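You operate a simulated robot arm through the tools that you are given. There is no shell and no other tool.

You run a simulated robot arm. Do the job below in one go: nothing can be reset, and whatever is moved stays where it is left.

## Task
Switch the charger off and shut both batteries in the tin.
Fine: off before the purple battery leaves its bay; the lid ends shut; leave the dial alone. Set down upright: purple battery, green battery.

It is judged by the outcome, as a careful person would: the job done as asked, and still so three seconds after it is handed in. It fails if anything else is knocked over, pushed out of place, dropped, spilled or broken. A push-on lid holds only when it is set on centred and level and pressed home; a screw cap is set on level and turned clockwise until tight.

## Robot
A 6-joint arm with a two-finger parallel gripper, fixed in place. Base frame: the origin is at the foot of the arm, x ahead of it, y to its left, z up; the work surface is at about z = 0. Readings come in m, degrees, newtons and seconds.
With the tool pointing down near the work surface it reaches from about 0.14 to 0.58 m from the base axis. Its first joint turns from -66.0 to 66.0 degrees. Payload 2.1 kg.
The TCP is the grasp point between the finger pads, 0.03 m short of the fingertips. In the tool frame z runs along the fingers and y along their closing line. The gripper opens to 0.094 m. The fingers are 0.028 m wide and 0.01 m thick; the gripper's body (0.05 by 0.096 m) begins 0.055 m behind the TCP.
Orientation is that of the tool frame in the base frame, as a unit quaternion [x, y, z, w]. With the fingers straight down and closing along the base's y, the tool's x points along the base's -x, its y along +y and its z along -z.

## Interface
- The arm moves only by the tool send_rows. Its argument "increments" is a list of rows, each a list of 7 numbers: the shift along the tool's x, y, z in m, then the turn, a rotation vector about the tool's x, y, z in degrees, then the finger opening in m, from 0 to 0.094. In form: [[x, y, z, ax, ay, az, gripper], ...]. A call has 1 to 20 rows; each row is the pose to reach, as a shift and turn from the pose commanded when the call began, along the tool's axes at that moment. Rows are played at 5 a second. More than 0.05 m and 8.6 degrees between two rows, or a gripper value outside its range, and nothing of the call is played. Where a pose cannot be reached the arm comes as near as it can. A force on the tool above 60 N (or 10 N above the force at the start of the call, whichever is more), or a blocked arm, ends the call early, and 0.2 s more pass. Each finger travels about 0.072 m/s and halts on what it meets, pressing with about 34 N; the grip force reading is that of the motor and also rises with nothing between the fingers. The clock runs only during rows and for 0.2 s after the last one: add rows that repeat a pose to give the fingers time. It gives the time, the measured TCP pose, the force on the tool (base axes), the opening and the grip force at its end, in the units of the frame above (readings bear some noise), with the torque about the TCP (base axes, N m) and any sound that the robot's microphone picked up.
- Cameras (640 x 400 px; columns grow to the right, rows downward): "scene" is fixed at [0.044, -0.362, 0.4918]; the picture's right is [0.88, -0.48, 0.00], its down [-0.24, -0.44, -0.86] and it looks along [0.42, 0.76, -0.50] (base axes); focal length 314 px, centre (320, 200). "wrist" rides on the gripper at [0.076, 0.014, -0.103] in the tool frame; the picture's right is [-0.18, 0.98, 0.00], its down [-0.75, -0.14, -0.64] and it looks along [-0.63, -0.12, 0.77] (tool axes); focal length 243 px, centre (320, 200). There is no depth. A picture from a camera that has moved, and an enlarged one, comes with that camera's place and axes in the base frame and with its lens.
- capture(camera): a new picture of that camera. The clock stands still meanwhile.
- inspect(camera, box): a new picture of the part [left, top, right, bottom] of that camera's present view, enlarged. The clock stands still meanwhile.
- finish_job(): hands the job in; it is judged then, once.

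Places have to be worked out from the pictures, the camera data and where the tool is seen. Open the gripper and draw the arm clear of the work before you hand the job in, unless the task says otherwise.

The tools are called as a command line: name --pt "numbers of a row" for each row, then --argument value for the rest, lists and objects as JSON in quotes. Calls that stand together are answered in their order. send_rows: Moves the arm, as the interface text tells. Its arguments: {"type":"object","properties":{"increments":{"type":"array"}},"required":["increments"]} The other tools are called the same way: capture (camera) takes a picture; inspect (camera, box) takes an enlarged picture of a part of a camera's view; finish_job () hands the job in.

At the start:

```text
time: 0.0
ee_pos: [0.2589, 0.2214, 0.2913]
tool_rot: [0.0, 1.0, 0.0, 0.001]
wrist_force: [0.2, 0.3, 0.3]
wrist_torque: [0.03, 0.04, 0.01]
gripper_width: 0.0938
gripper_force: 0.2
```

scene: 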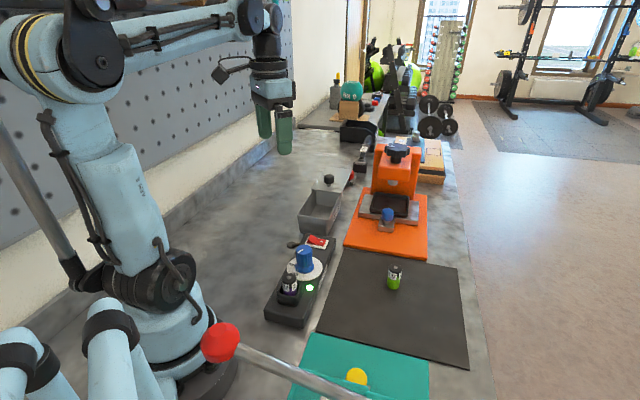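
wrist: 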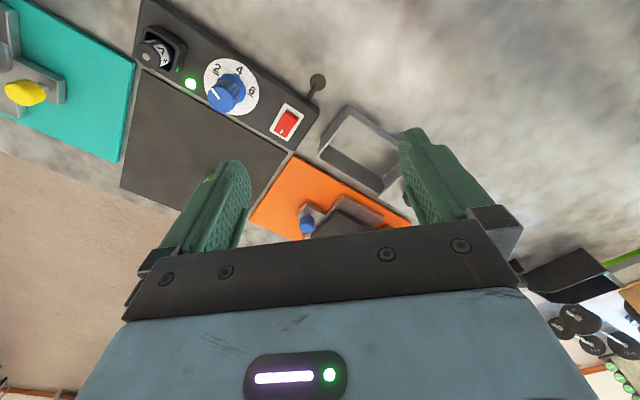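

I'll start by looking closely at the work area: the charger with its bay, dial and switch, the tin, the lid and the green battery.

inspect --camera "scene" --box '[240, 160, 400, 340]'

inspect --camera "scene" --box '[300, 80, 480, 260]'

inspect --camera "wrist" --box '[120, 0, 440, 240]'

```text
2.22 times, centred on (320, 250) of scene
camera zoom: at [0.044, -0.362, 0.4918], right [0.88, -0.48, 0.0], down [-0.24, -0.44, -0.86], along [0.42, 0.76, -0.5], focal length 697 px, centre (320, 89)
```

zoom: 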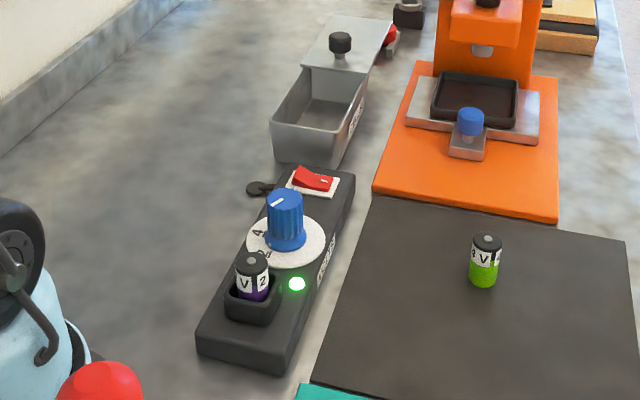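

```text
2.22 times, centred on (390, 170) of scene
camera zoom: at [0.044, -0.362, 0.4918], right [0.88, -0.48, 0.0], down [-0.24, -0.44, -0.86], along [0.42, 0.76, -0.5], focal length 697 px, centre (164, 267)
```

zoom: 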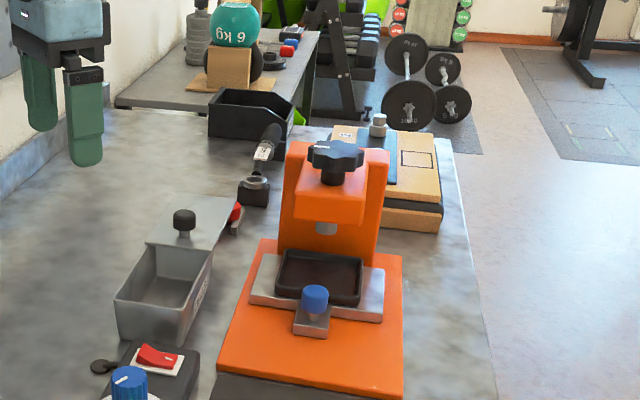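

```text
1.67 times, centred on (280, 120) of wrist
camera zoom: at [0.1821, 0.2355, 0.3947], right [0.18, 0.98, 0.0], down [0.75, -0.14, 0.64], along [0.63, -0.12, -0.77], focal length 404 px, centre (387, 333)
```

zoom: 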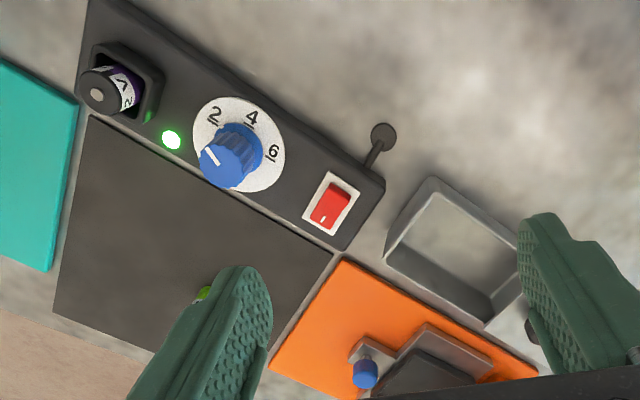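

The tin is open with a grey plate with a black knob at its far end. It seems to sit at rim height, possibly as a sliding lid, so I need a closer look. I'll move the wrist camera high above the tin side.

send_rows --pt "-0.03 0.025 0 0 0 0 0.094" --pt "-0.06 0.05 0 0 0 0 0.094" --pt "-0.09 0.075 0 0 0 0 0.094" --pt "-0.12 0.1 0 0 0 0 0.094" --pt "-0.12 0.1 0 0 0 0 0.094"

capture --camera "wrist"

capture --camera "scene"

```text
time: 1.2
ee_pos: [0.3789, 0.3222, 0.2928]
tool_rot: [0.0, 1.0, 0.0, 0.001]
wrist_force: [-0.2, 0.5, 0.4]
wrist_torque: [0.03, -0.02, -0.01]
gripper_width: 0.0938
gripper_force: 0.0
```

```text
taken
camera wrist: at [0.302, 0.3362, 0.3951], right [0.18, 0.98, 0.0], down [0.75, -0.14, 0.64], along [0.63, -0.12, -0.77], focal length 243 px, centre (320, 200)
```

wrist: 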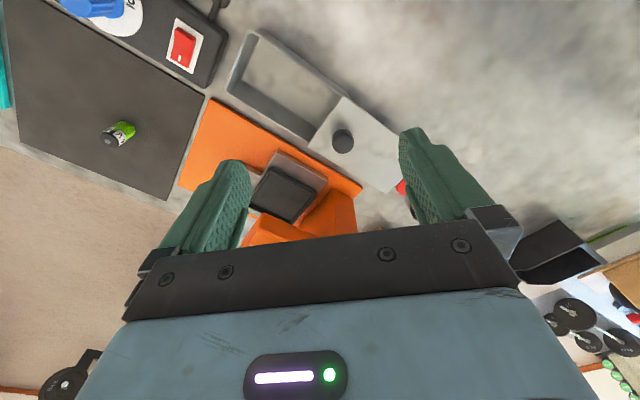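

```text
taken
```

scene: 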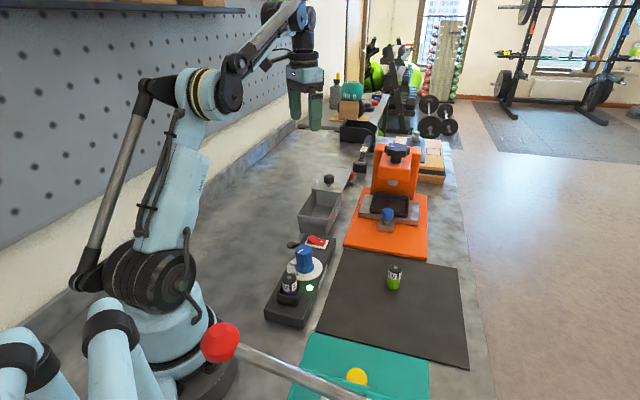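

inspect --camera "wrist" --box '[200, 10, 440, 210]'

inspect --camera "scene" --box '[280, 150, 380, 240]'

inspect --camera "scene" --box '[250, 225, 350, 335]'

```text
2.00 times, centred on (320, 110) of wrist
camera zoom: at [0.302, 0.3362, 0.3951], right [0.18, 0.98, 0.0], down [0.75, -0.14, 0.64], along [0.63, -0.12, -0.77], focal length 485 px, centre (320, 380)
```

zoom: 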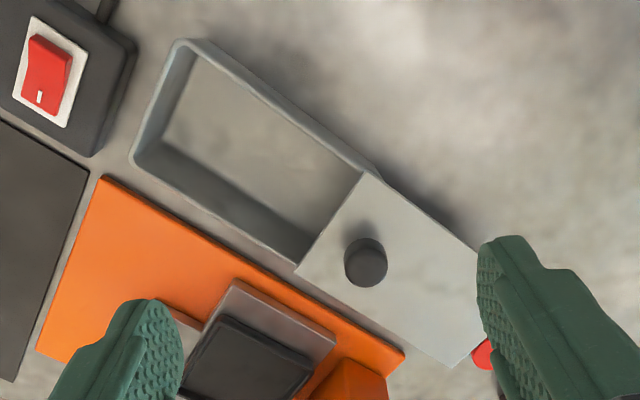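

```text
4.44 times, centred on (330, 195) of scene
camera zoom: at [0.0441, -0.362, 0.4918], right [0.88, -0.48, 0.0], down [-0.24, -0.44, -0.86], along [0.42, 0.76, -0.5], focal length 1394 px, centre (276, 222)
```

zoom: 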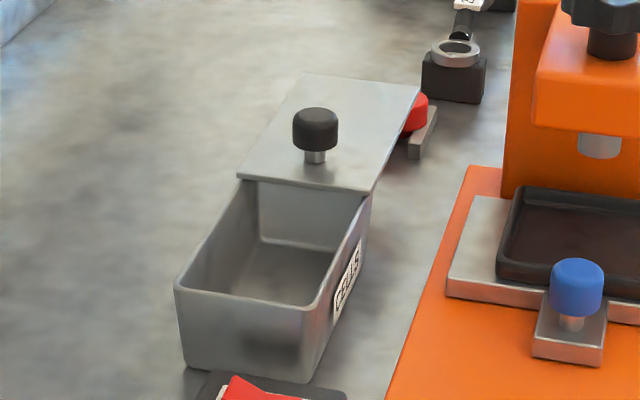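

```text
3.64 times, centred on (300, 280) of scene
camera zoom: at [0.0441, -0.362, 0.4918], right [0.88, -0.48, 0.0], down [-0.24, -0.44, -0.86], along [0.42, 0.76, -0.5], focal length 1140 px, centre (393, -91)
```

zoom: 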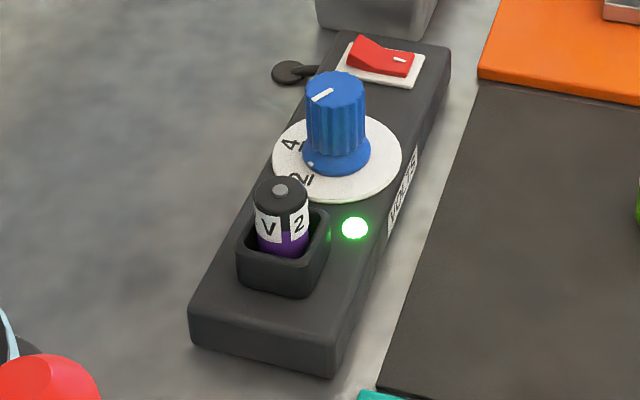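

The tin has a plate lid slid back (knob near its front edge, at about (0.45, 0.34), top z≈0.095); the tin axis and charger axis run at roughly 45° in the base frame. Next I'll look at the switch and bay from closer up with the wrist camera.

send_rows --pt "0.008 -0.038 0.016 0 0 0 0.094" --pt "0.016 -0.076 0.032 0 0 0 0.094" --pt "0.024 -0.114 0.048 0 0 0 0.094" --pt "0.032 -0.152 0.064 0 0 0 0.094" --pt "0.04 -0.19 0.08 0 0 0 0.094" --pt "0.04 -0.19 0.08 0 0 0 0.094"

capture --camera "wrist"

```text
time: 2.6
ee_pos: [0.3405, 0.1318, 0.2112]
tool_rot: [-0.001, 1.0, 0.0, 0.001]
wrist_force: [0.2, 0.5, 0.2]
wrist_torque: [-0.02, -0.02, -0.01]
gripper_width: 0.0939
gripper_force: 0.0
```

```text
taken
camera wrist: at [0.2631, 0.1452, 0.3138], right [0.18, 0.98, 0.0], down [0.75, -0.14, 0.64], along [0.63, -0.12, -0.77], focal length 243 px, centre (320, 200)
```

wrist: 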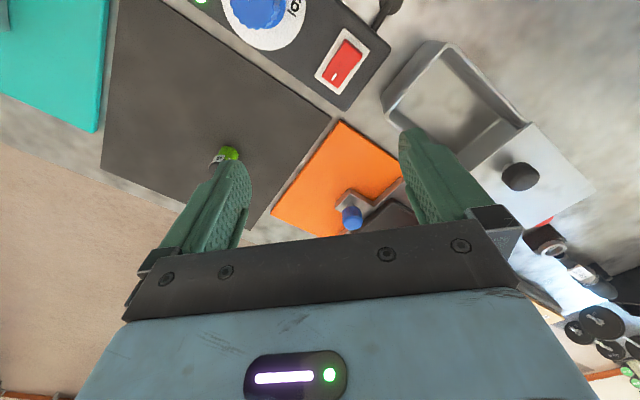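

inspect --camera "wrist" --box '[280, 10, 420, 120]'

inspect --camera "wrist" --box '[360, 20, 620, 250]'

inspect --camera "scene" --box '[290, 225, 340, 260]'

```text
3.64 times, centred on (350, 65) of wrist
camera zoom: at [0.2631, 0.1452, 0.3138], right [0.18, 0.98, 0.0], down [0.75, -0.14, 0.64], along [0.63, -0.12, -0.77], focal length 882 px, centre (211, 691)
```

zoom: 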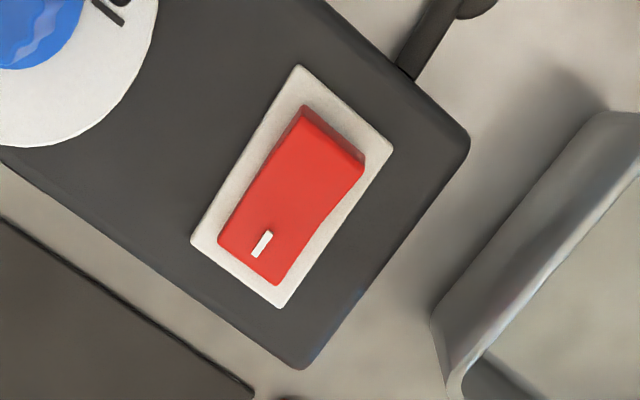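

```text
1.74 times, centred on (490, 135) of wrist
camera zoom: at [0.2631, 0.1452, 0.3138], right [0.18, 0.98, 0.0], down [0.75, -0.14, 0.64], along [0.63, -0.12, -0.77], focal length 422 px, centre (24, 313)
```

zoom: 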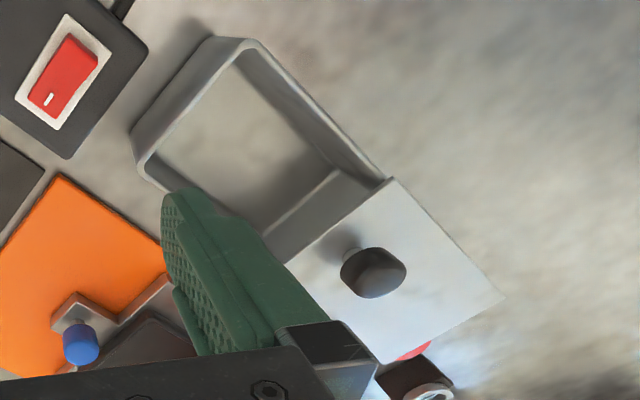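

```text
11.43 times, centred on (315, 242) of scene
camera zoom: at [0.044, -0.362, 0.4918], right [0.88, -0.48, 0.0], down [-0.24, -0.44, -0.86], along [0.42, 0.76, -0.5], focal length 3584 px, centre (377, -286)
```

zoom: 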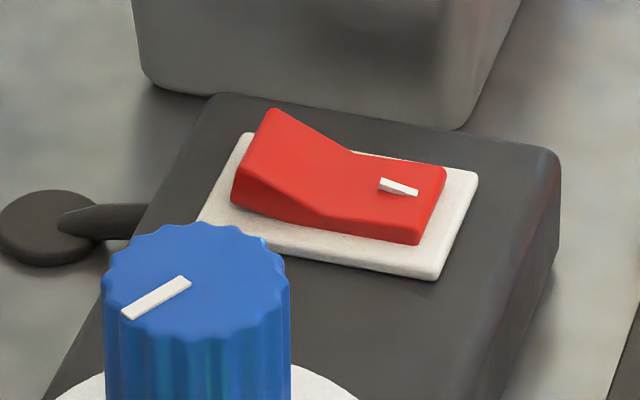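

The rocker's raised end (away from the white mark) is at about (0.305, 0.168, z≈0.050), so pressing that end should switch it off. I'll close the fingers, turn the tool 45° so it lines up with the charger, and hover above that end.

send_rows --pt "0.006 0.0063 0.013 0 0 7.5 0.06" --pt "0.012 0.0127 0.026 0 0 15 0.03" --pt "0.018 0.019 0.039 0 0 22.5 0.0" --pt "0.025 0.0253 0.052 0 0 30 0.0" --pt "0.031 0.0317 0.065 0 0 37.5 0.0" --pt "0.037 0.038 0.078 0 0 45 0.0" --pt "0.037 0.038 0.078 0 0 45 0.0"

capture --camera "wrist"

inspect --camera "scene" --box '[240, 160, 400, 340]'

```text
time: 4.2
ee_pos: [0.3027, 0.1693, 0.1335]
tool_rot: [0.384, 0.923, -0.001, 0.001]
wrist_force: [-0.3, -0.3, 0.2]
wrist_torque: [0.01, 0.02, -0.03]
gripper_width: 0.0001
gripper_force: 33.7
```

```text
taken
camera wrist: at [0.2583, 0.2327, 0.2367], right [0.83, 0.56, 0.0], down [0.43, -0.63, 0.64], along [0.36, -0.53, -0.77], focal length 243 px, centre (320, 200)
```

wrist: 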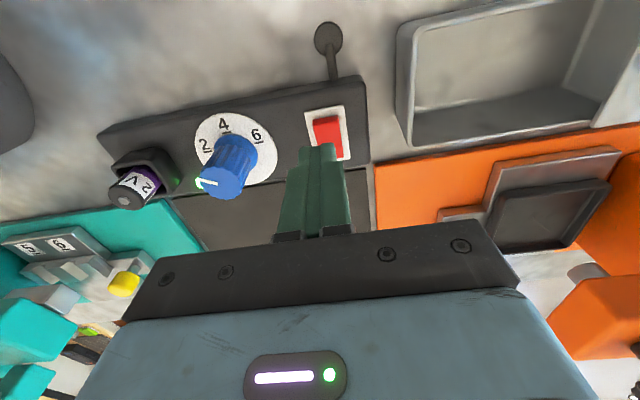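

```text
2.22 times, centred on (320, 250) of scene
camera zoom: at [0.044, -0.362, 0.4918], right [0.88, -0.48, 0.0], down [-0.24, -0.44, -0.86], along [0.42, 0.76, -0.5], focal length 697 px, centre (320, 89)
```

zoom: 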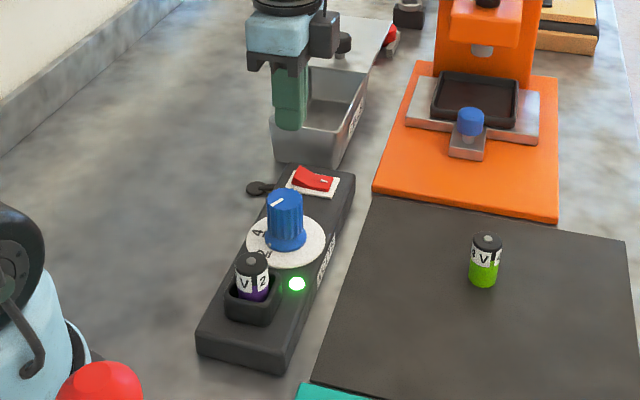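

inspect --camera "wrist" --box '[260, 80, 400, 200]'

inspect --camera "wrist" --box '[80, 80, 300, 230]'

```text
3.33 times, centred on (330, 140) of wrist
camera zoom: at [0.2583, 0.2327, 0.2367], right [0.83, 0.56, 0.0], down [0.43, -0.63, 0.64], along [0.36, -0.53, -0.77], focal length 809 px, centre (287, 400)
```

zoom: 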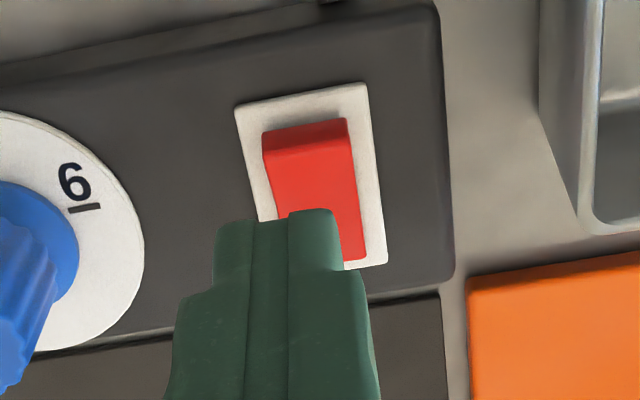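

```text
2.67 times, centred on (190, 155) of wrist
camera zoom: at [0.2583, 0.2327, 0.2367], right [0.83, 0.56, 0.0], down [0.43, -0.63, 0.64], along [0.36, -0.53, -0.77], focal length 647 px, centre (667, 320)
```

zoom: 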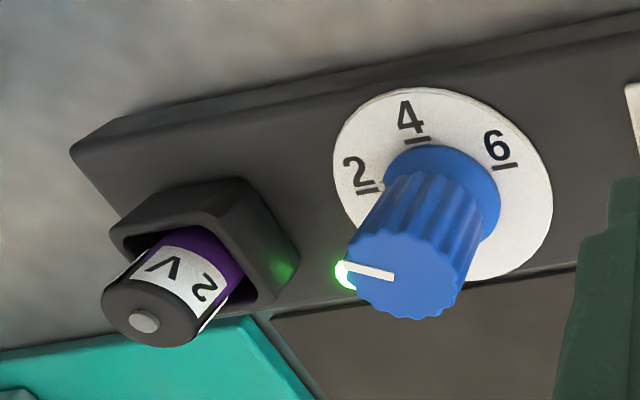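

The fingertips are lined up with the raised end of the rocker, about 3 mm off along the charger axis. I'll correct that and come down to just above it.

send_rows --pt "0.0 0.003 0.02 0 0 0 0" --pt "0.0 0.003 0.04 0 0 0 0" --pt "0.0 0.003 0.048 0 0 0 0" --pt "0.0 0.003 0.048 0 0 0 0"

inspect --camera "scene" --box '[280, 210, 360, 260]'

inspect --camera "wrist" --box '[240, 80, 400, 200]'

```text
time: 5.2
ee_pos: [0.3042, 0.1719, 0.0857]
tool_rot: [0.383, 0.924, 0.001, 0.002]
wrist_force: [-0.2, -0.8, -0.1]
wrist_torque: [-0.05, 0.05, 0.0]
gripper_width: 0.0002
gripper_force: 32.9
```

```text
8.00 times, centred on (320, 235) of scene
camera zoom: at [0.044, -0.362, 0.4918], right [0.88, -0.48, 0.0], down [-0.24, -0.44, -0.86], along [0.42, 0.76, -0.5], focal length 2509 px, centre (320, -80)
```

zoom: 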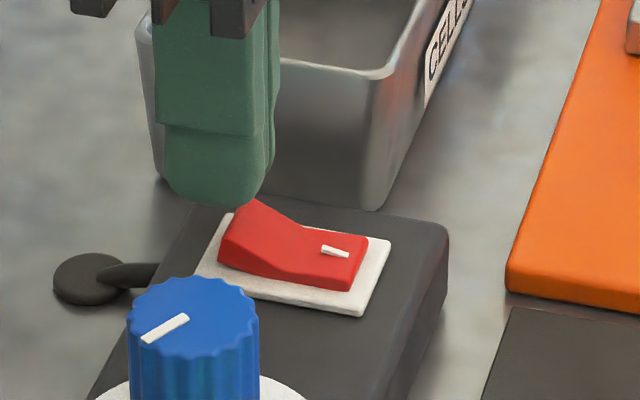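

```text
3.33 times, centred on (320, 140) of wrist
camera zoom: at [0.2599, 0.2349, 0.1882], right [0.83, 0.56, 0.0], down [0.43, -0.63, 0.64], along [0.36, -0.53, -0.77], focal length 809 px, centre (320, 400)
```

zoom: 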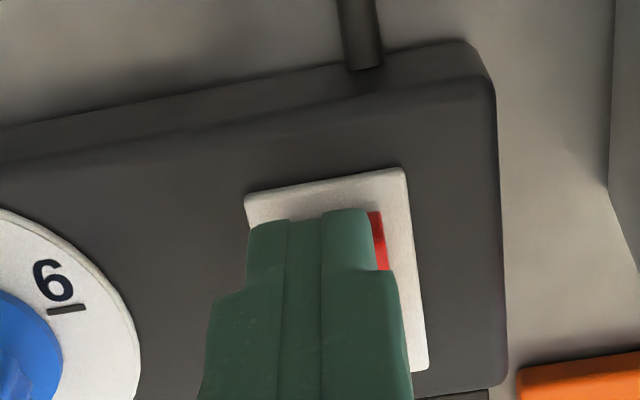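

The tip is just above the raised end. I'll nudge it 2 mm toward the rocker and press down gently in small steps.

send_rows --pt "-0.002 0.002 0.002 0 0 0 0" --pt "-0.002 0.002 0.005 0 0 0 0" --pt "-0.002 0.002 0.008 0 0 0 0" --pt "-0.002 0.002 0.01 0 0 0 0"

inspect --camera "scene" --box '[260, 210, 360, 310]'

```text
time: 6.2
ee_pos: [0.3085, 0.1722, 0.0748]
tool_rot: [0.383, 0.924, 0.0, 0.001]
wrist_force: [-2.4, 1.3, 3.5]
wrist_torque: [0.05, 0.07, -0.01]
gripper_width: 0.0
gripper_force: 32.9
```

```text
4.00 times, centred on (310, 260) of scene
camera zoom: at [0.044, -0.362, 0.4918], right [0.88, -0.48, 0.0], down [-0.24, -0.44, -0.86], along [0.42, 0.76, -0.5], focal length 1254 px, centre (360, -40)
```

zoom: 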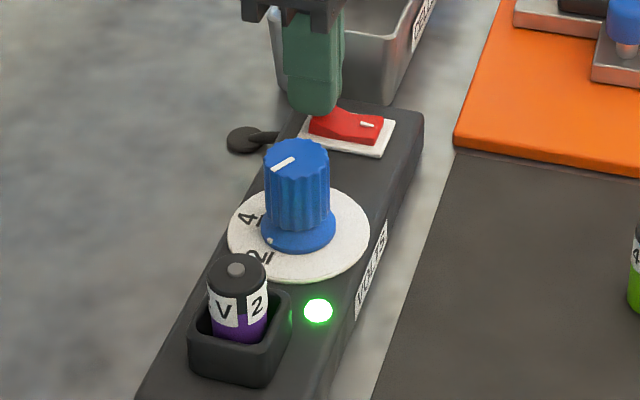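

Contact has been made (3.5 N) and the LED is still lit, so I'll press a few millimetres further.

send_rows --pt "0 0 0.0015 0 0 0 0" --pt "0 0 0.003 0 0 0 0" --pt "0 0 0.004 0 0 0 0"

inspect --camera "scene" --box '[260, 210, 360, 310]'

```text
time: 7.0
ee_pos: [0.3085, 0.1715, 0.0712]
tool_rot: [0.382, 0.924, 0.0, 0.001]
wrist_force: [0.0, 0.0, -0.6]
wrist_torque: [-0.01, -0.02, -0.04]
gripper_width: 0.0
gripper_force: 33.2
```

```text
4.00 times, centred on (310, 260) of scene
camera zoom: at [0.044, -0.362, 0.4918], right [0.88, -0.48, 0.0], down [-0.24, -0.44, -0.86], along [0.42, 0.76, -0.5], focal length 1254 px, centre (360, -40)
```

zoom: 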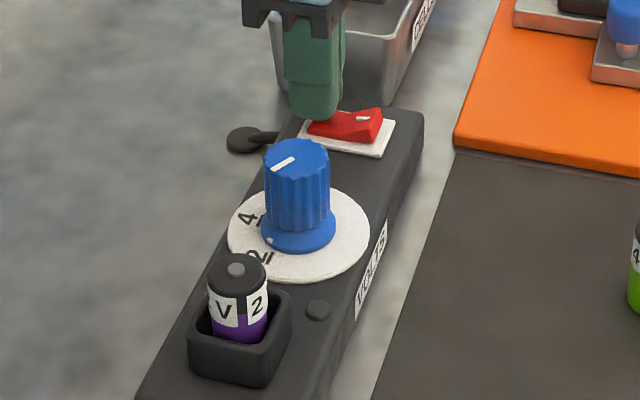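

The LED is off and the rocker has flipped, so the charger is off. I'll rise and move over to look at the purple battery, which I estimate at (0.198, 0.037) with its top at about z 0.084.

send_rows --pt "0 0 -0.04 0 0 0 0" --pt "0 0 -0.08 0 0 0 0" --pt "0 0 -0.115 0 0 0 0" --pt "-0.004 -0.043 -0.115 0 0 0 0.03" --pt "-0.008 -0.086 -0.115 0 0 0 0.06" --pt "-0.012 -0.129 -0.115 0 0 0 0.07" --pt "-0.017 -0.173 -0.115 0 0 0 0.07" --pt "-0.017 -0.173 -0.115 0 0 0 0.07"

capture --camera "wrist"

inspect --camera "scene" --box '[240, 180, 360, 330]'

```text
time: 8.8
ee_pos: [0.1966, 0.0369, 0.1885]
tool_rot: [0.382, 0.924, 0.001, 0.001]
wrist_force: [0.5, 0.6, -0.3]
wrist_torque: [-0.01, 0.04, 0.01]
gripper_width: 0.0701
gripper_force: 0.1
```

```text
taken
camera wrist: at [0.1524, 0.0997, 0.2905], right [0.83, 0.56, 0.0], down [0.43, -0.63, 0.64], along [0.36, -0.53, -0.77], focal length 243 px, centre (320, 200)
```

wrist: 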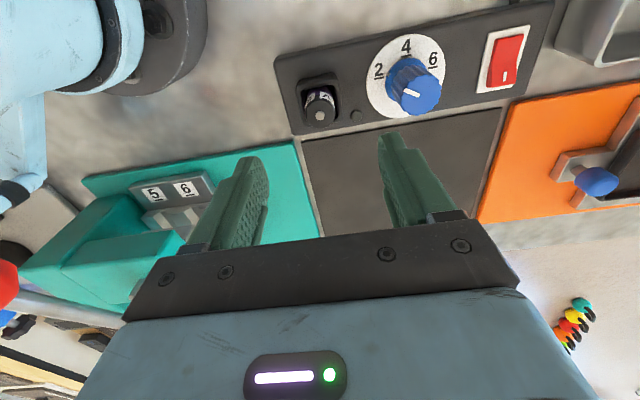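

```text
2.67 times, centred on (300, 255) of scene
camera zoom: at [0.044, -0.362, 0.4918], right [0.88, -0.48, 0.0], down [-0.24, -0.44, -0.86], along [0.42, 0.76, -0.5], focal length 836 px, centre (373, 53)
```

zoom: 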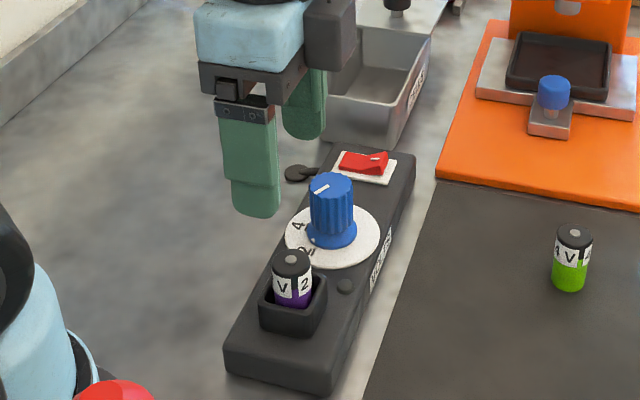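

inspect --camera "wrist" --box '[260, 40, 420, 150]'

inspect --camera "scene" --box '[260, 250, 330, 330]'

```text
3.64 times, centred on (340, 95) of wrist
camera zoom: at [0.1524, 0.0997, 0.2905], right [0.83, 0.56, 0.0], down [0.43, -0.63, 0.64], along [0.36, -0.53, -0.77], focal length 882 px, centre (247, 582)
```

zoom: 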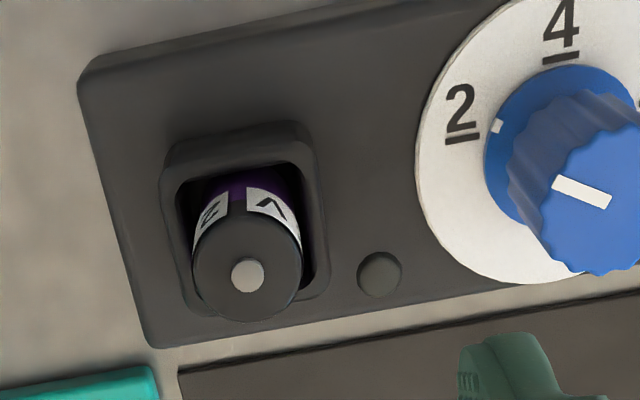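

```text
5.00 times, centred on (295, 290) of scene
camera zoom: at [0.044, -0.362, 0.4918], right [0.88, -0.48, 0.0], down [-0.24, -0.44, -0.86], along [0.42, 0.76, -0.5], focal length 1568 px, centre (445, -250)
```

zoom: 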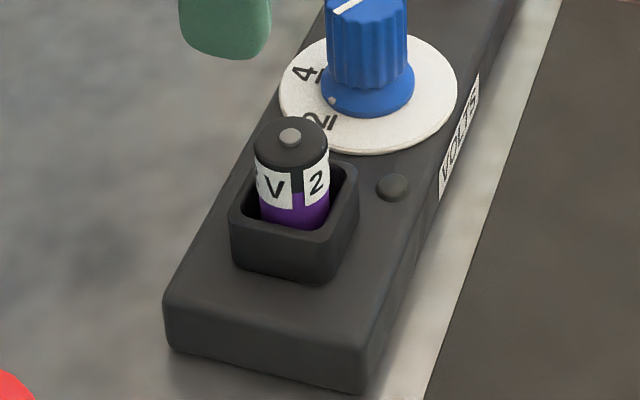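

The switch is off, and triangulation puts the purple battery top at (0.197, 0.0365, 0.085), with the bay rim at about z 0.057. I'm directly above it, so I'll come down with the fingers half open and check before gripping.

send_rows --pt "0 0 0.03 0 0 0 0.055" --pt "0 0 0.06 0 0 0 0.05" --pt "0 0 0.08 0 0 0 0.05" --pt "0 0 0.09 0 0 0 0.05" --pt "0 0 0.09 0 0 0 0.05"

inspect --camera "wrist" --box '[220, 80, 420, 250]'

inspect --camera "scene" --box '[250, 230, 340, 320]'

```text
time: 10.0
ee_pos: [0.1954, 0.039, 0.0957]
tool_rot: [0.383, 0.924, 0.0, 0.001]
wrist_force: [-0.8, 0.6, -0.1]
wrist_torque: [-0.02, 0.02, -0.04]
gripper_width: 0.0501
gripper_force: 0.0
```

```text
2.35 times, centred on (320, 165) of wrist
camera zoom: at [0.1519, 0.1018, 0.1982], right [0.83, 0.56, 0.0], down [0.43, -0.63, 0.64], along [0.36, -0.53, -0.77], focal length 571 px, centre (320, 282)
```

zoom: 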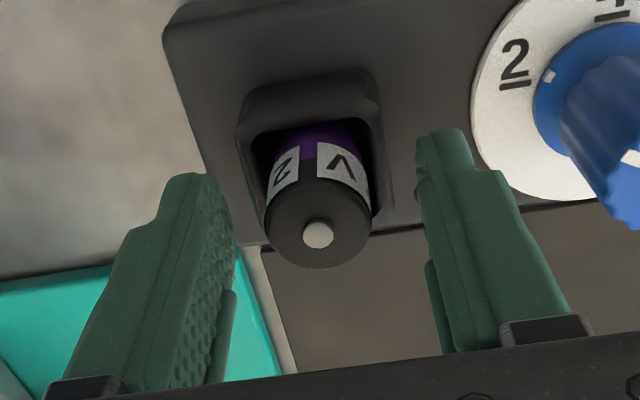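

```text
4.44 times, centred on (295, 275) of scene
camera zoom: at [0.044, -0.362, 0.4918], right [0.88, -0.48, 0.0], down [-0.24, -0.44, -0.86], along [0.42, 0.76, -0.5], focal length 1394 px, centre (431, -133)
```

zoom: 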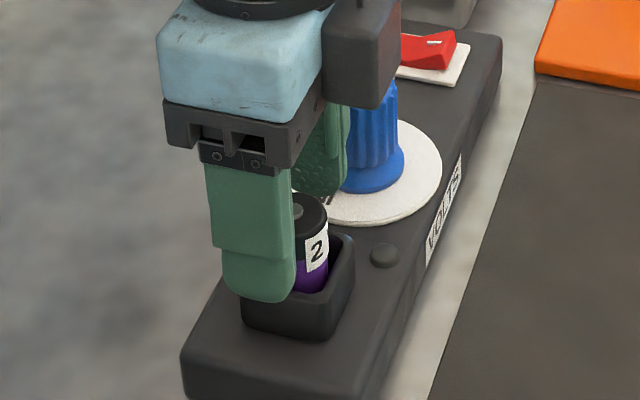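

The battery sits between the fingers, about 2 mm off across the closing line. I'll correct that, lower 4 mm so the tips stay above the bay rim, and close on it.

send_rows --pt "-0.002 -0.001 0.002 0 0 0 0.05" --pt "-0.002 -0.001 0.004 0 0 0 0.05" --pt "-0.002 -0.001 0.004 0 0 0 0.035" --pt "-0.002 -0.001 0.004 0 0 0 0.02" --pt "-0.002 -0.001 0.004 0 0 0 0.0" --pt "-0.002 -0.001 0.004 0 0 0 0.0" --pt "-0.002 -0.001 0.004 0 0 0 0.0"

inspect --camera "wrist" --box '[220, 80, 420, 250]'

inspect --camera "scene" --box '[250, 230, 340, 320]'

```text
time: 11.6
ee_pos: [0.1977, 0.035, 0.0929]
tool_rot: [0.383, 0.924, 0.001, 0.002]
wrist_force: [0.0, 0.4, -0.1]
wrist_torque: [0.03, -0.02, 0.02]
gripper_width: 0.0244
gripper_force: 33.8
```

```text
2.35 times, centred on (320, 165) of wrist
camera zoom: at [0.1529, 0.0992, 0.195], right [0.83, 0.56, 0.0], down [0.43, -0.63, 0.64], along [0.36, -0.53, -0.77], focal length 571 px, centre (320, 282)
```

zoom: 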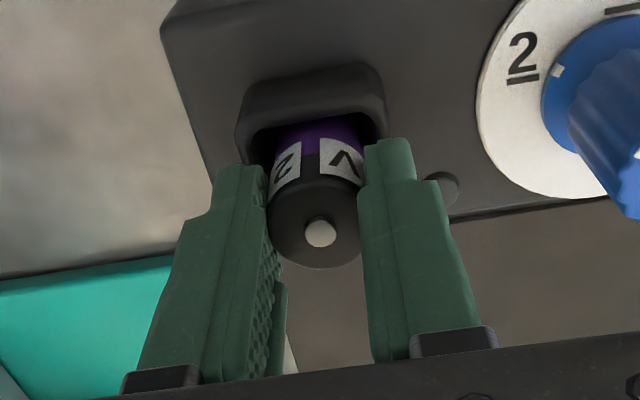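

```text
4.44 times, centred on (295, 275) of scene
camera zoom: at [0.044, -0.362, 0.4918], right [0.88, -0.48, 0.0], down [-0.24, -0.44, -0.86], along [0.42, 0.76, -0.5], focal length 1394 px, centre (431, -133)
```

zoom: 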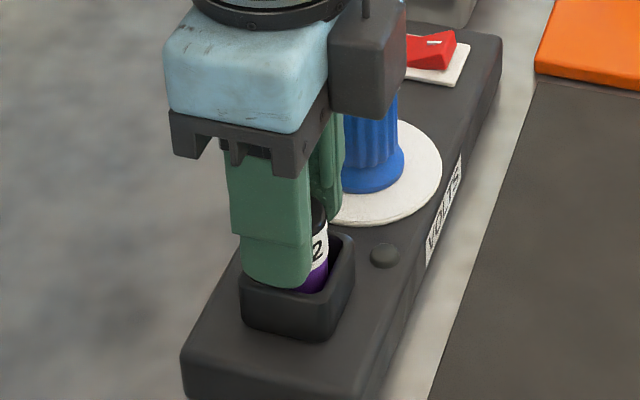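

The battery is gripped (24.4 mm wide, 34 N). I'll lift it straight up and check that it comes with the fingers.

send_rows --pt "0 0 -0.01 0 0 0 0.0" --pt "0 0 -0.025 0 0 0 0.0" --pt "0 0 -0.05 0 0 0 0.0" --pt "0 0 -0.08 0 0 0 0.0" --pt "0 0 -0.107 0 0 0 0.0" --pt "0 0 -0.107 0 0 0 0.0"

capture --camera "wrist"

inspect --camera "scene" --box '[230, 150, 390, 330]'

```text
time: 13.0
ee_pos: [0.1961, 0.0363, 0.2004]
tool_rot: [0.382, 0.924, 0.0, 0.001]
wrist_force: [0.0, 0.0, -0.9]
wrist_torque: [0.03, -0.02, 0.0]
gripper_width: 0.0244
gripper_force: 34.1
```

```text
taken
camera wrist: at [0.1519, 0.099, 0.3025], right [0.83, 0.56, 0.0], down [0.43, -0.63, 0.64], along [0.36, -0.53, -0.77], focal length 243 px, centre (320, 200)
```

wrist: 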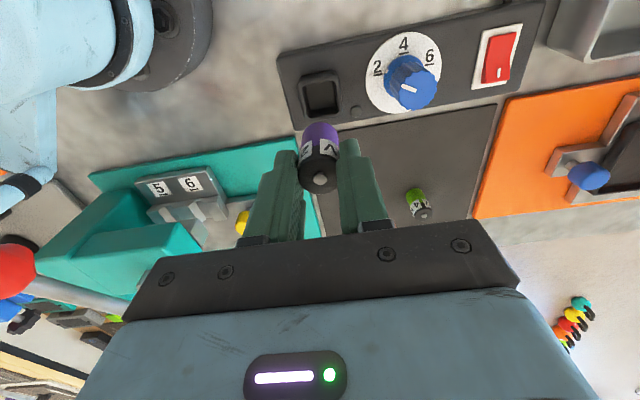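

```text
2.22 times, centred on (310, 240) of scene
camera zoom: at [0.044, -0.362, 0.4918], right [0.88, -0.48, 0.0], down [-0.24, -0.44, -0.86], along [0.42, 0.76, -0.5], focal length 697 px, centre (342, 111)
```

zoom: 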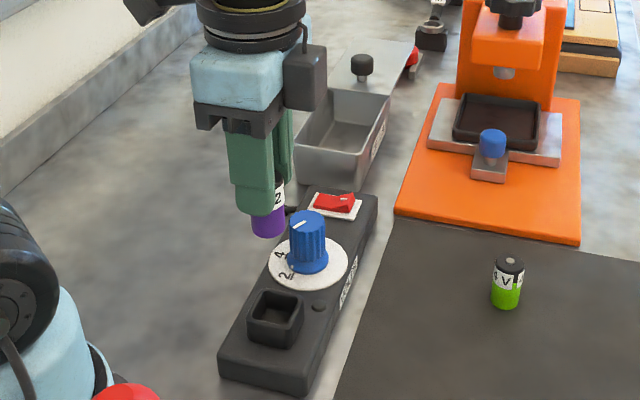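

The purple battery is out and upright, its bottom about 60 mm below the TCP, and the LED is off. I'll carry it high over the tin, aiming for about (0.411, 0.293), and check the view there.

send_rows --pt "0.0037 0.0417 0 0 0 0 0.0" --pt "0.0075 0.0833 0 0 0 0 0.0" --pt "0.0112 0.125 0 0 0 0 0.0" --pt "0.015 0.1667 0 0 0 0 0.0" --pt "0.0187 0.2084 0 0 0 0 0.0" --pt "0.0224 0.25 0 0 0 0 0.0" --pt "0.0262 0.2917 0 0 0 0 0.0" --pt "0.0299 0.3334 0 0 0 0 0.0" --pt "0.0299 0.3334 0 0 0 0 0.0"

capture --camera "wrist"

inspect --camera "scene" --box '[260, 120, 400, 250]'

```text
time: 15.0
ee_pos: [0.4104, 0.2937, 0.201]
tool_rot: [0.384, 0.923, 0.0, 0.001]
wrist_force: [0.2, 0.2, 0.1]
wrist_torque: [-0.01, -0.02, 0.01]
gripper_width: 0.0244
gripper_force: 34.3
```

```text
taken
camera wrist: at [0.3665, 0.3573, 0.304], right [0.83, 0.56, 0.0], down [0.43, -0.63, 0.64], along [0.36, -0.53, -0.77], focal length 243 px, centre (320, 200)
```

wrist: 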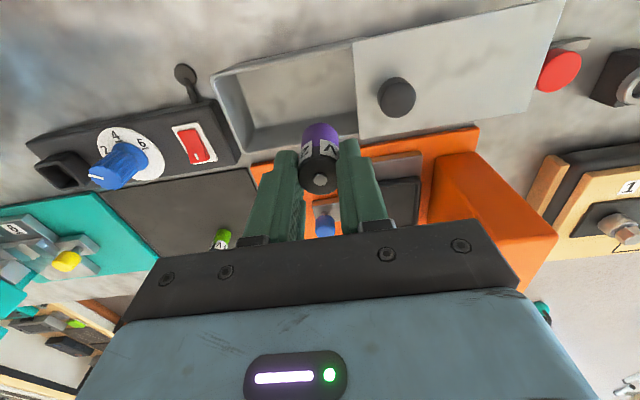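

```text
3.08 times, centred on (330, 185) of scene
camera zoom: at [0.0441, -0.362, 0.4918], right [0.88, -0.48, 0.0], down [-0.24, -0.44, -0.86], along [0.42, 0.76, -0.5], focal length 965 px, centre (289, 246)
```

zoom: 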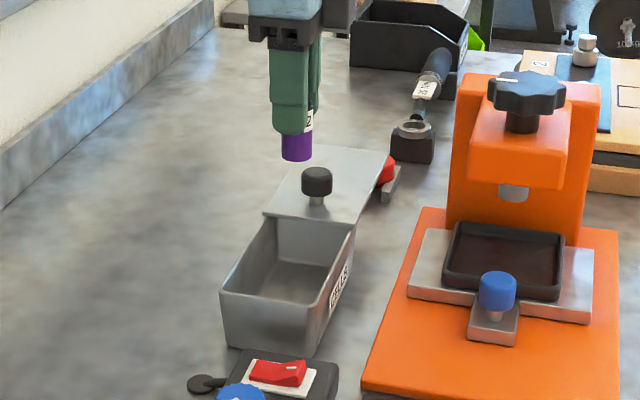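

inspect --camera "wrist" --box '[190, 0, 590, 220]'

inspect --camera "scene" --box '[290, 160, 370, 240]'

```text
1.60 times, centred on (390, 110) of wrist
camera zoom: at [0.3665, 0.3573, 0.304], right [0.83, 0.56, 0.0], down [0.43, -0.63, 0.64], along [0.36, -0.53, -0.77], focal length 388 px, centre (208, 344)
```

zoom: 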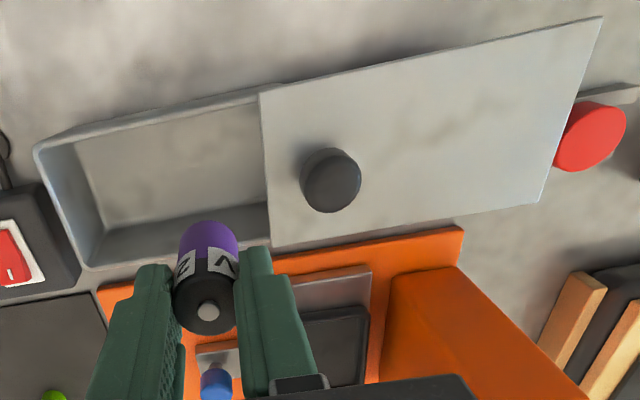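

```text
5.00 times, centred on (330, 200) of scene
camera zoom: at [0.0441, -0.362, 0.4918], right [0.88, -0.48, 0.0], down [-0.24, -0.44, -0.86], along [0.42, 0.76, -0.5], focal length 1568 px, centre (270, 200)
```

zoom: 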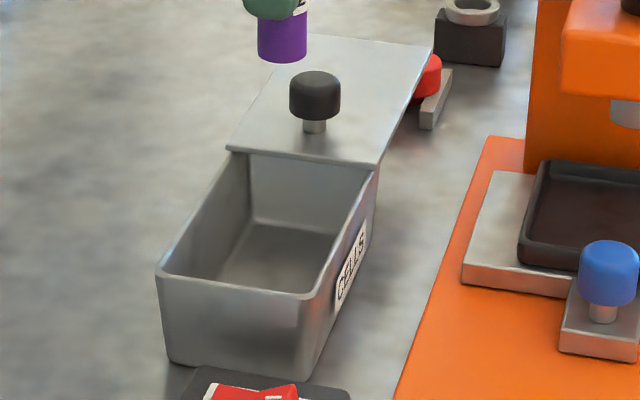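

The tin's centre line runs at 45° from (0.345, 0.2265) to the lid edge mid-point (0.437, 0.3185). The battery is within about 1.5 mm of that line, so I'll lower it to just above the tin floor.

send_rows --pt "-0.001 0 0.04 0 0 0 0.0" --pt "-0.001 0 0.08 0 0 0 0.0" --pt "-0.001 0 0.11 0 0 0 0.0" --pt "-0.001 0 0.13 0 0 0 0.0" --pt "-0.001 0 0.13 0 0 0 0.0"

inspect --camera "wrist" --box '[190, 0, 590, 220]'

inspect --camera "scene" --box '[280, 150, 370, 240]'

```text
time: 16.2
ee_pos: [0.4126, 0.2927, 0.0695]
tool_rot: [0.383, 0.924, 0.001, 0.001]
wrist_force: [0.1, 0.7, -0.3]
wrist_torque: [0.01, 0.03, 0.04]
gripper_width: 0.0248
gripper_force: 33.9
```

```text
1.60 times, centred on (390, 110) of wrist
camera zoom: at [0.3684, 0.356, 0.1723], right [0.83, 0.56, 0.0], down [0.43, -0.63, 0.64], along [0.36, -0.53, -0.77], focal length 388 px, centre (208, 344)
```

zoom: 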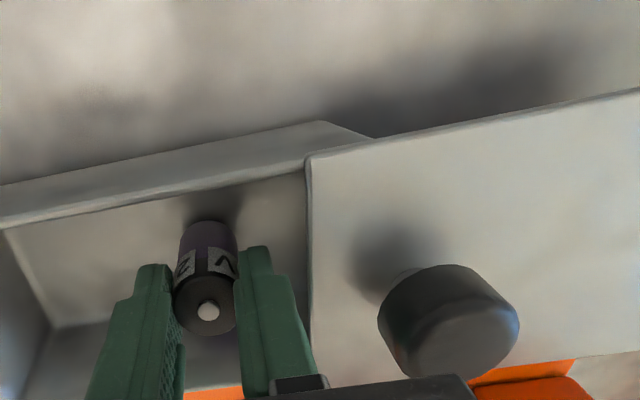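

```text
4.44 times, centred on (325, 195) of scene
camera zoom: at [0.044, -0.362, 0.4918], right [0.88, -0.48, 0.0], down [-0.24, -0.44, -0.86], along [0.42, 0.76, -0.5], focal length 1394 px, centre (298, 222)
```

zoom: 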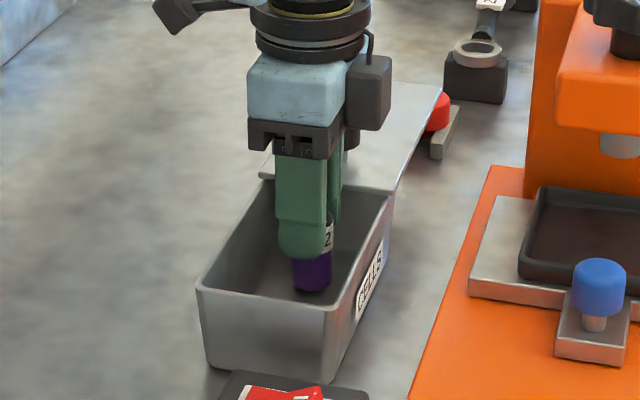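

Battery is inside the tin and a few millimetres above the floor. I'll lower slowly until I feel contact.

send_rows --pt "0 0 0.0015 0 0 0 0.0" --pt "0 0 0.003 0 0 0 0.0" --pt "0 0 0.0045 0 0 0 0.0" --pt "0 0 0.0055 0 0 0 0.0"

inspect --camera "scene" --box '[300, 180, 360, 240]'

```text
time: 17.2
ee_pos: [0.4122, 0.2914, 0.065]
tool_rot: [0.383, 0.924, 0.0, 0.001]
wrist_force: [0.2, 0.8, 0.1]
wrist_torque: [-0.01, 0.01, 0.01]
gripper_width: 0.0246
gripper_force: 34.1
```

```text
6.67 times, centred on (330, 210) of scene
camera zoom: at [0.044, -0.362, 0.4918], right [0.88, -0.48, 0.0], down [-0.24, -0.44, -0.86], along [0.42, 0.76, -0.5], focal length 2091 px, centre (253, 133)
```

zoom: 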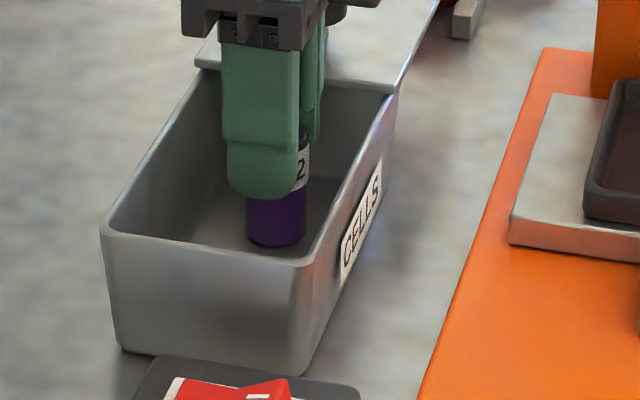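

send_rows --pt "0 0 0.001 0 0 0 0.0" --pt "0 0 0.002 0 0 0 0.0" --pt "0 0 0.003 0 0 0 0.0"

```text
time: 18.0
ee_pos: [0.4133, 0.2922, 0.0618]
tool_rot: [0.382, 0.924, 0.001, 0.001]
wrist_force: [-0.4, 0.1, 9.2]
wrist_torque: [0.01, 0.02, 0.03]
gripper_width: 0.0244
gripper_force: 33.9
```

Floor contact (9 N). I'll relieve the pressure by half a millimetre, open gently, and then withdraw straight up.

send_rows --pt "0 0 -0.0007 0 0 0 0.0" --pt "0 0 -0.0007 0 0 0 0.028" --pt "0 0 -0.0007 0 0 0 0.034" --pt "0 0 -0.0007 0 0 0 0.038" --pt "0 0 -0.0007 0 0 0 0.038"

inspect --camera "wrist" --box '[220, 80, 420, 250]'

inspect --camera "scene" --box '[300, 180, 360, 240]'

```text
time: 19.2
ee_pos: [0.413, 0.2904, 0.0638]
tool_rot: [0.383, 0.924, 0.0, 0.001]
wrist_force: [0.4, -0.5, 0.2]
wrist_torque: [-0.01, 0.0, 0.01]
gripper_width: 0.0378
gripper_force: 0.1
```

```text
2.35 times, centred on (320, 165) of wrist
camera zoom: at [0.3688, 0.3548, 0.1655], right [0.83, 0.56, 0.0], down [0.43, -0.63, 0.64], along [0.36, -0.53, -0.77], focal length 571 px, centre (320, 282)
```

zoom: 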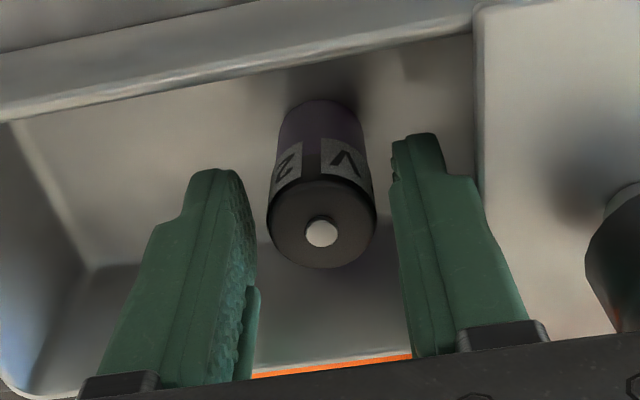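

```text
6.67 times, centred on (330, 210) of scene
camera zoom: at [0.044, -0.362, 0.4918], right [0.88, -0.48, 0.0], down [-0.24, -0.44, -0.86], along [0.42, 0.76, -0.5], focal length 2091 px, centre (253, 133)
```

zoom: 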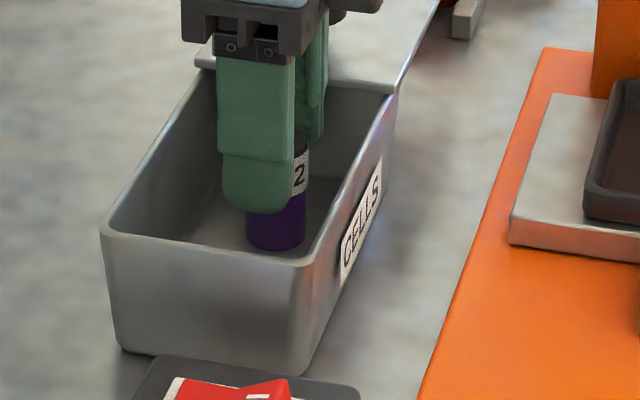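

The purple battery stands upright on its own in the tin. I'll withdraw straight up, then move over to the green battery at about (0.405, -0.012).

send_rows --pt "0 0 -0.02 0 0 0 0.038" --pt "0 0 -0.05 0 0 0 0.038" --pt "0 0 -0.09 0 0 0 0.038" --pt "0 0 -0.13 0 0 0 0.038" --pt "0 0 -0.14 0 0 0 0.038" --pt "-0.03 -0.031 -0.14 0 0 0 0.05" --pt "-0.06 -0.062 -0.14 0 0 0 0.06" --pt "-0.09 -0.093 -0.14 0 0 0 0.07" --pt "-0.12 -0.124 -0.14 0 0 0 0.07" --pt "-0.15 -0.155 -0.14 0 0 0 0.07" --pt "-0.18 -0.186 -0.14 0 0 0 0.07" --pt "-0.2065 -0.2178 -0.14 0 0 0 0.07" --pt "-0.2065 -0.2178 -0.14 0 0 0 0.07"

capture --camera "wrist"

capture --camera "scene"

```text
time: 22.0
ee_pos: [0.4049, -0.0101, 0.2016]
tool_rot: [0.382, 0.924, 0.0, 0.001]
wrist_force: [0.7, -0.7, -0.5]
wrist_torque: [0.01, 0.02, 0.01]
gripper_width: 0.0701
gripper_force: 0.1
```

```text
taken
camera wrist: at [0.3602, 0.0533, 0.3047], right [0.83, 0.56, 0.0], down [0.43, -0.63, 0.64], along [0.36, -0.53, -0.77], focal length 243 px, centre (320, 200)
```

wrist: 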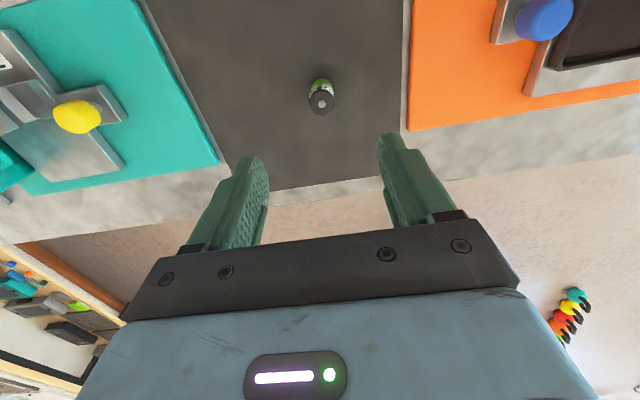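

```text
taken
```

scene: 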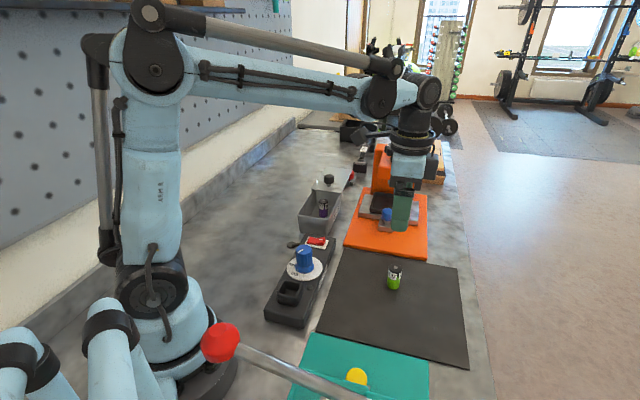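

inspect --camera "wrist" --box '[260, 50, 380, 140]'

inspect --camera "scene" --box '[360, 240, 430, 310]'

inspect --camera "scene" --box '[290, 165, 370, 240]'

```text
4.44 times, centred on (320, 95) of wrist
camera zoom: at [0.3602, 0.0533, 0.3047], right [0.83, 0.56, 0.0], down [0.43, -0.63, 0.64], along [0.36, -0.53, -0.77], focal length 1078 px, centre (320, 667)
```

zoom: 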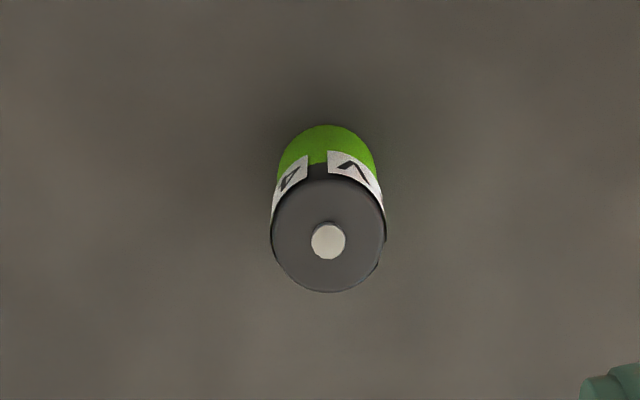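

```text
5.71 times, centred on (395, 275) of scene
camera zoom: at [0.044, -0.362, 0.4918], right [0.88, -0.48, 0.0], down [-0.24, -0.44, -0.86], along [0.42, 0.76, -0.5], focal length 1792 px, centre (-109, -229)
```

zoom: 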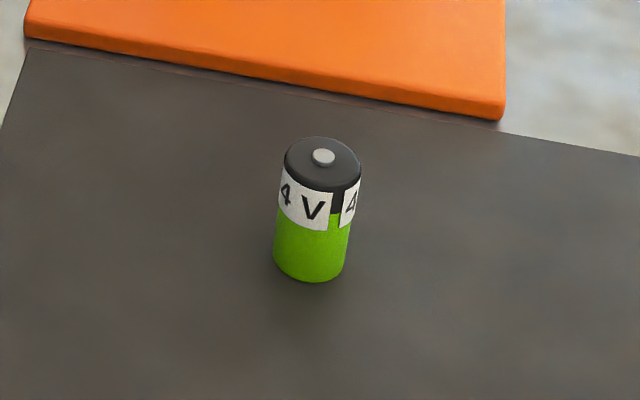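

```text
5.33 times, centred on (330, 202) of scene
camera zoom: at [0.044, -0.362, 0.4918], right [0.88, -0.48, 0.0], down [-0.24, -0.44, -0.86], along [0.42, 0.76, -0.5], focal length 1673 px, centre (267, 187)
```

zoom: 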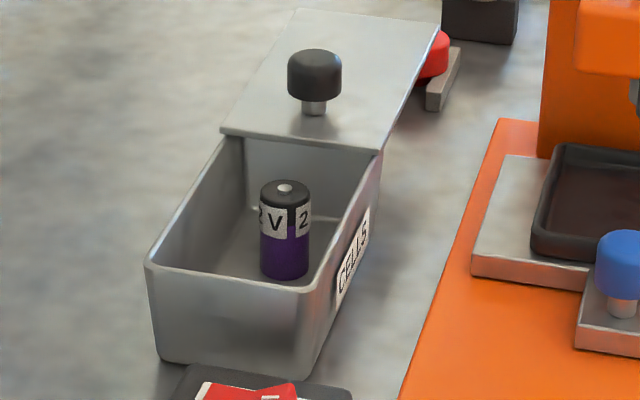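

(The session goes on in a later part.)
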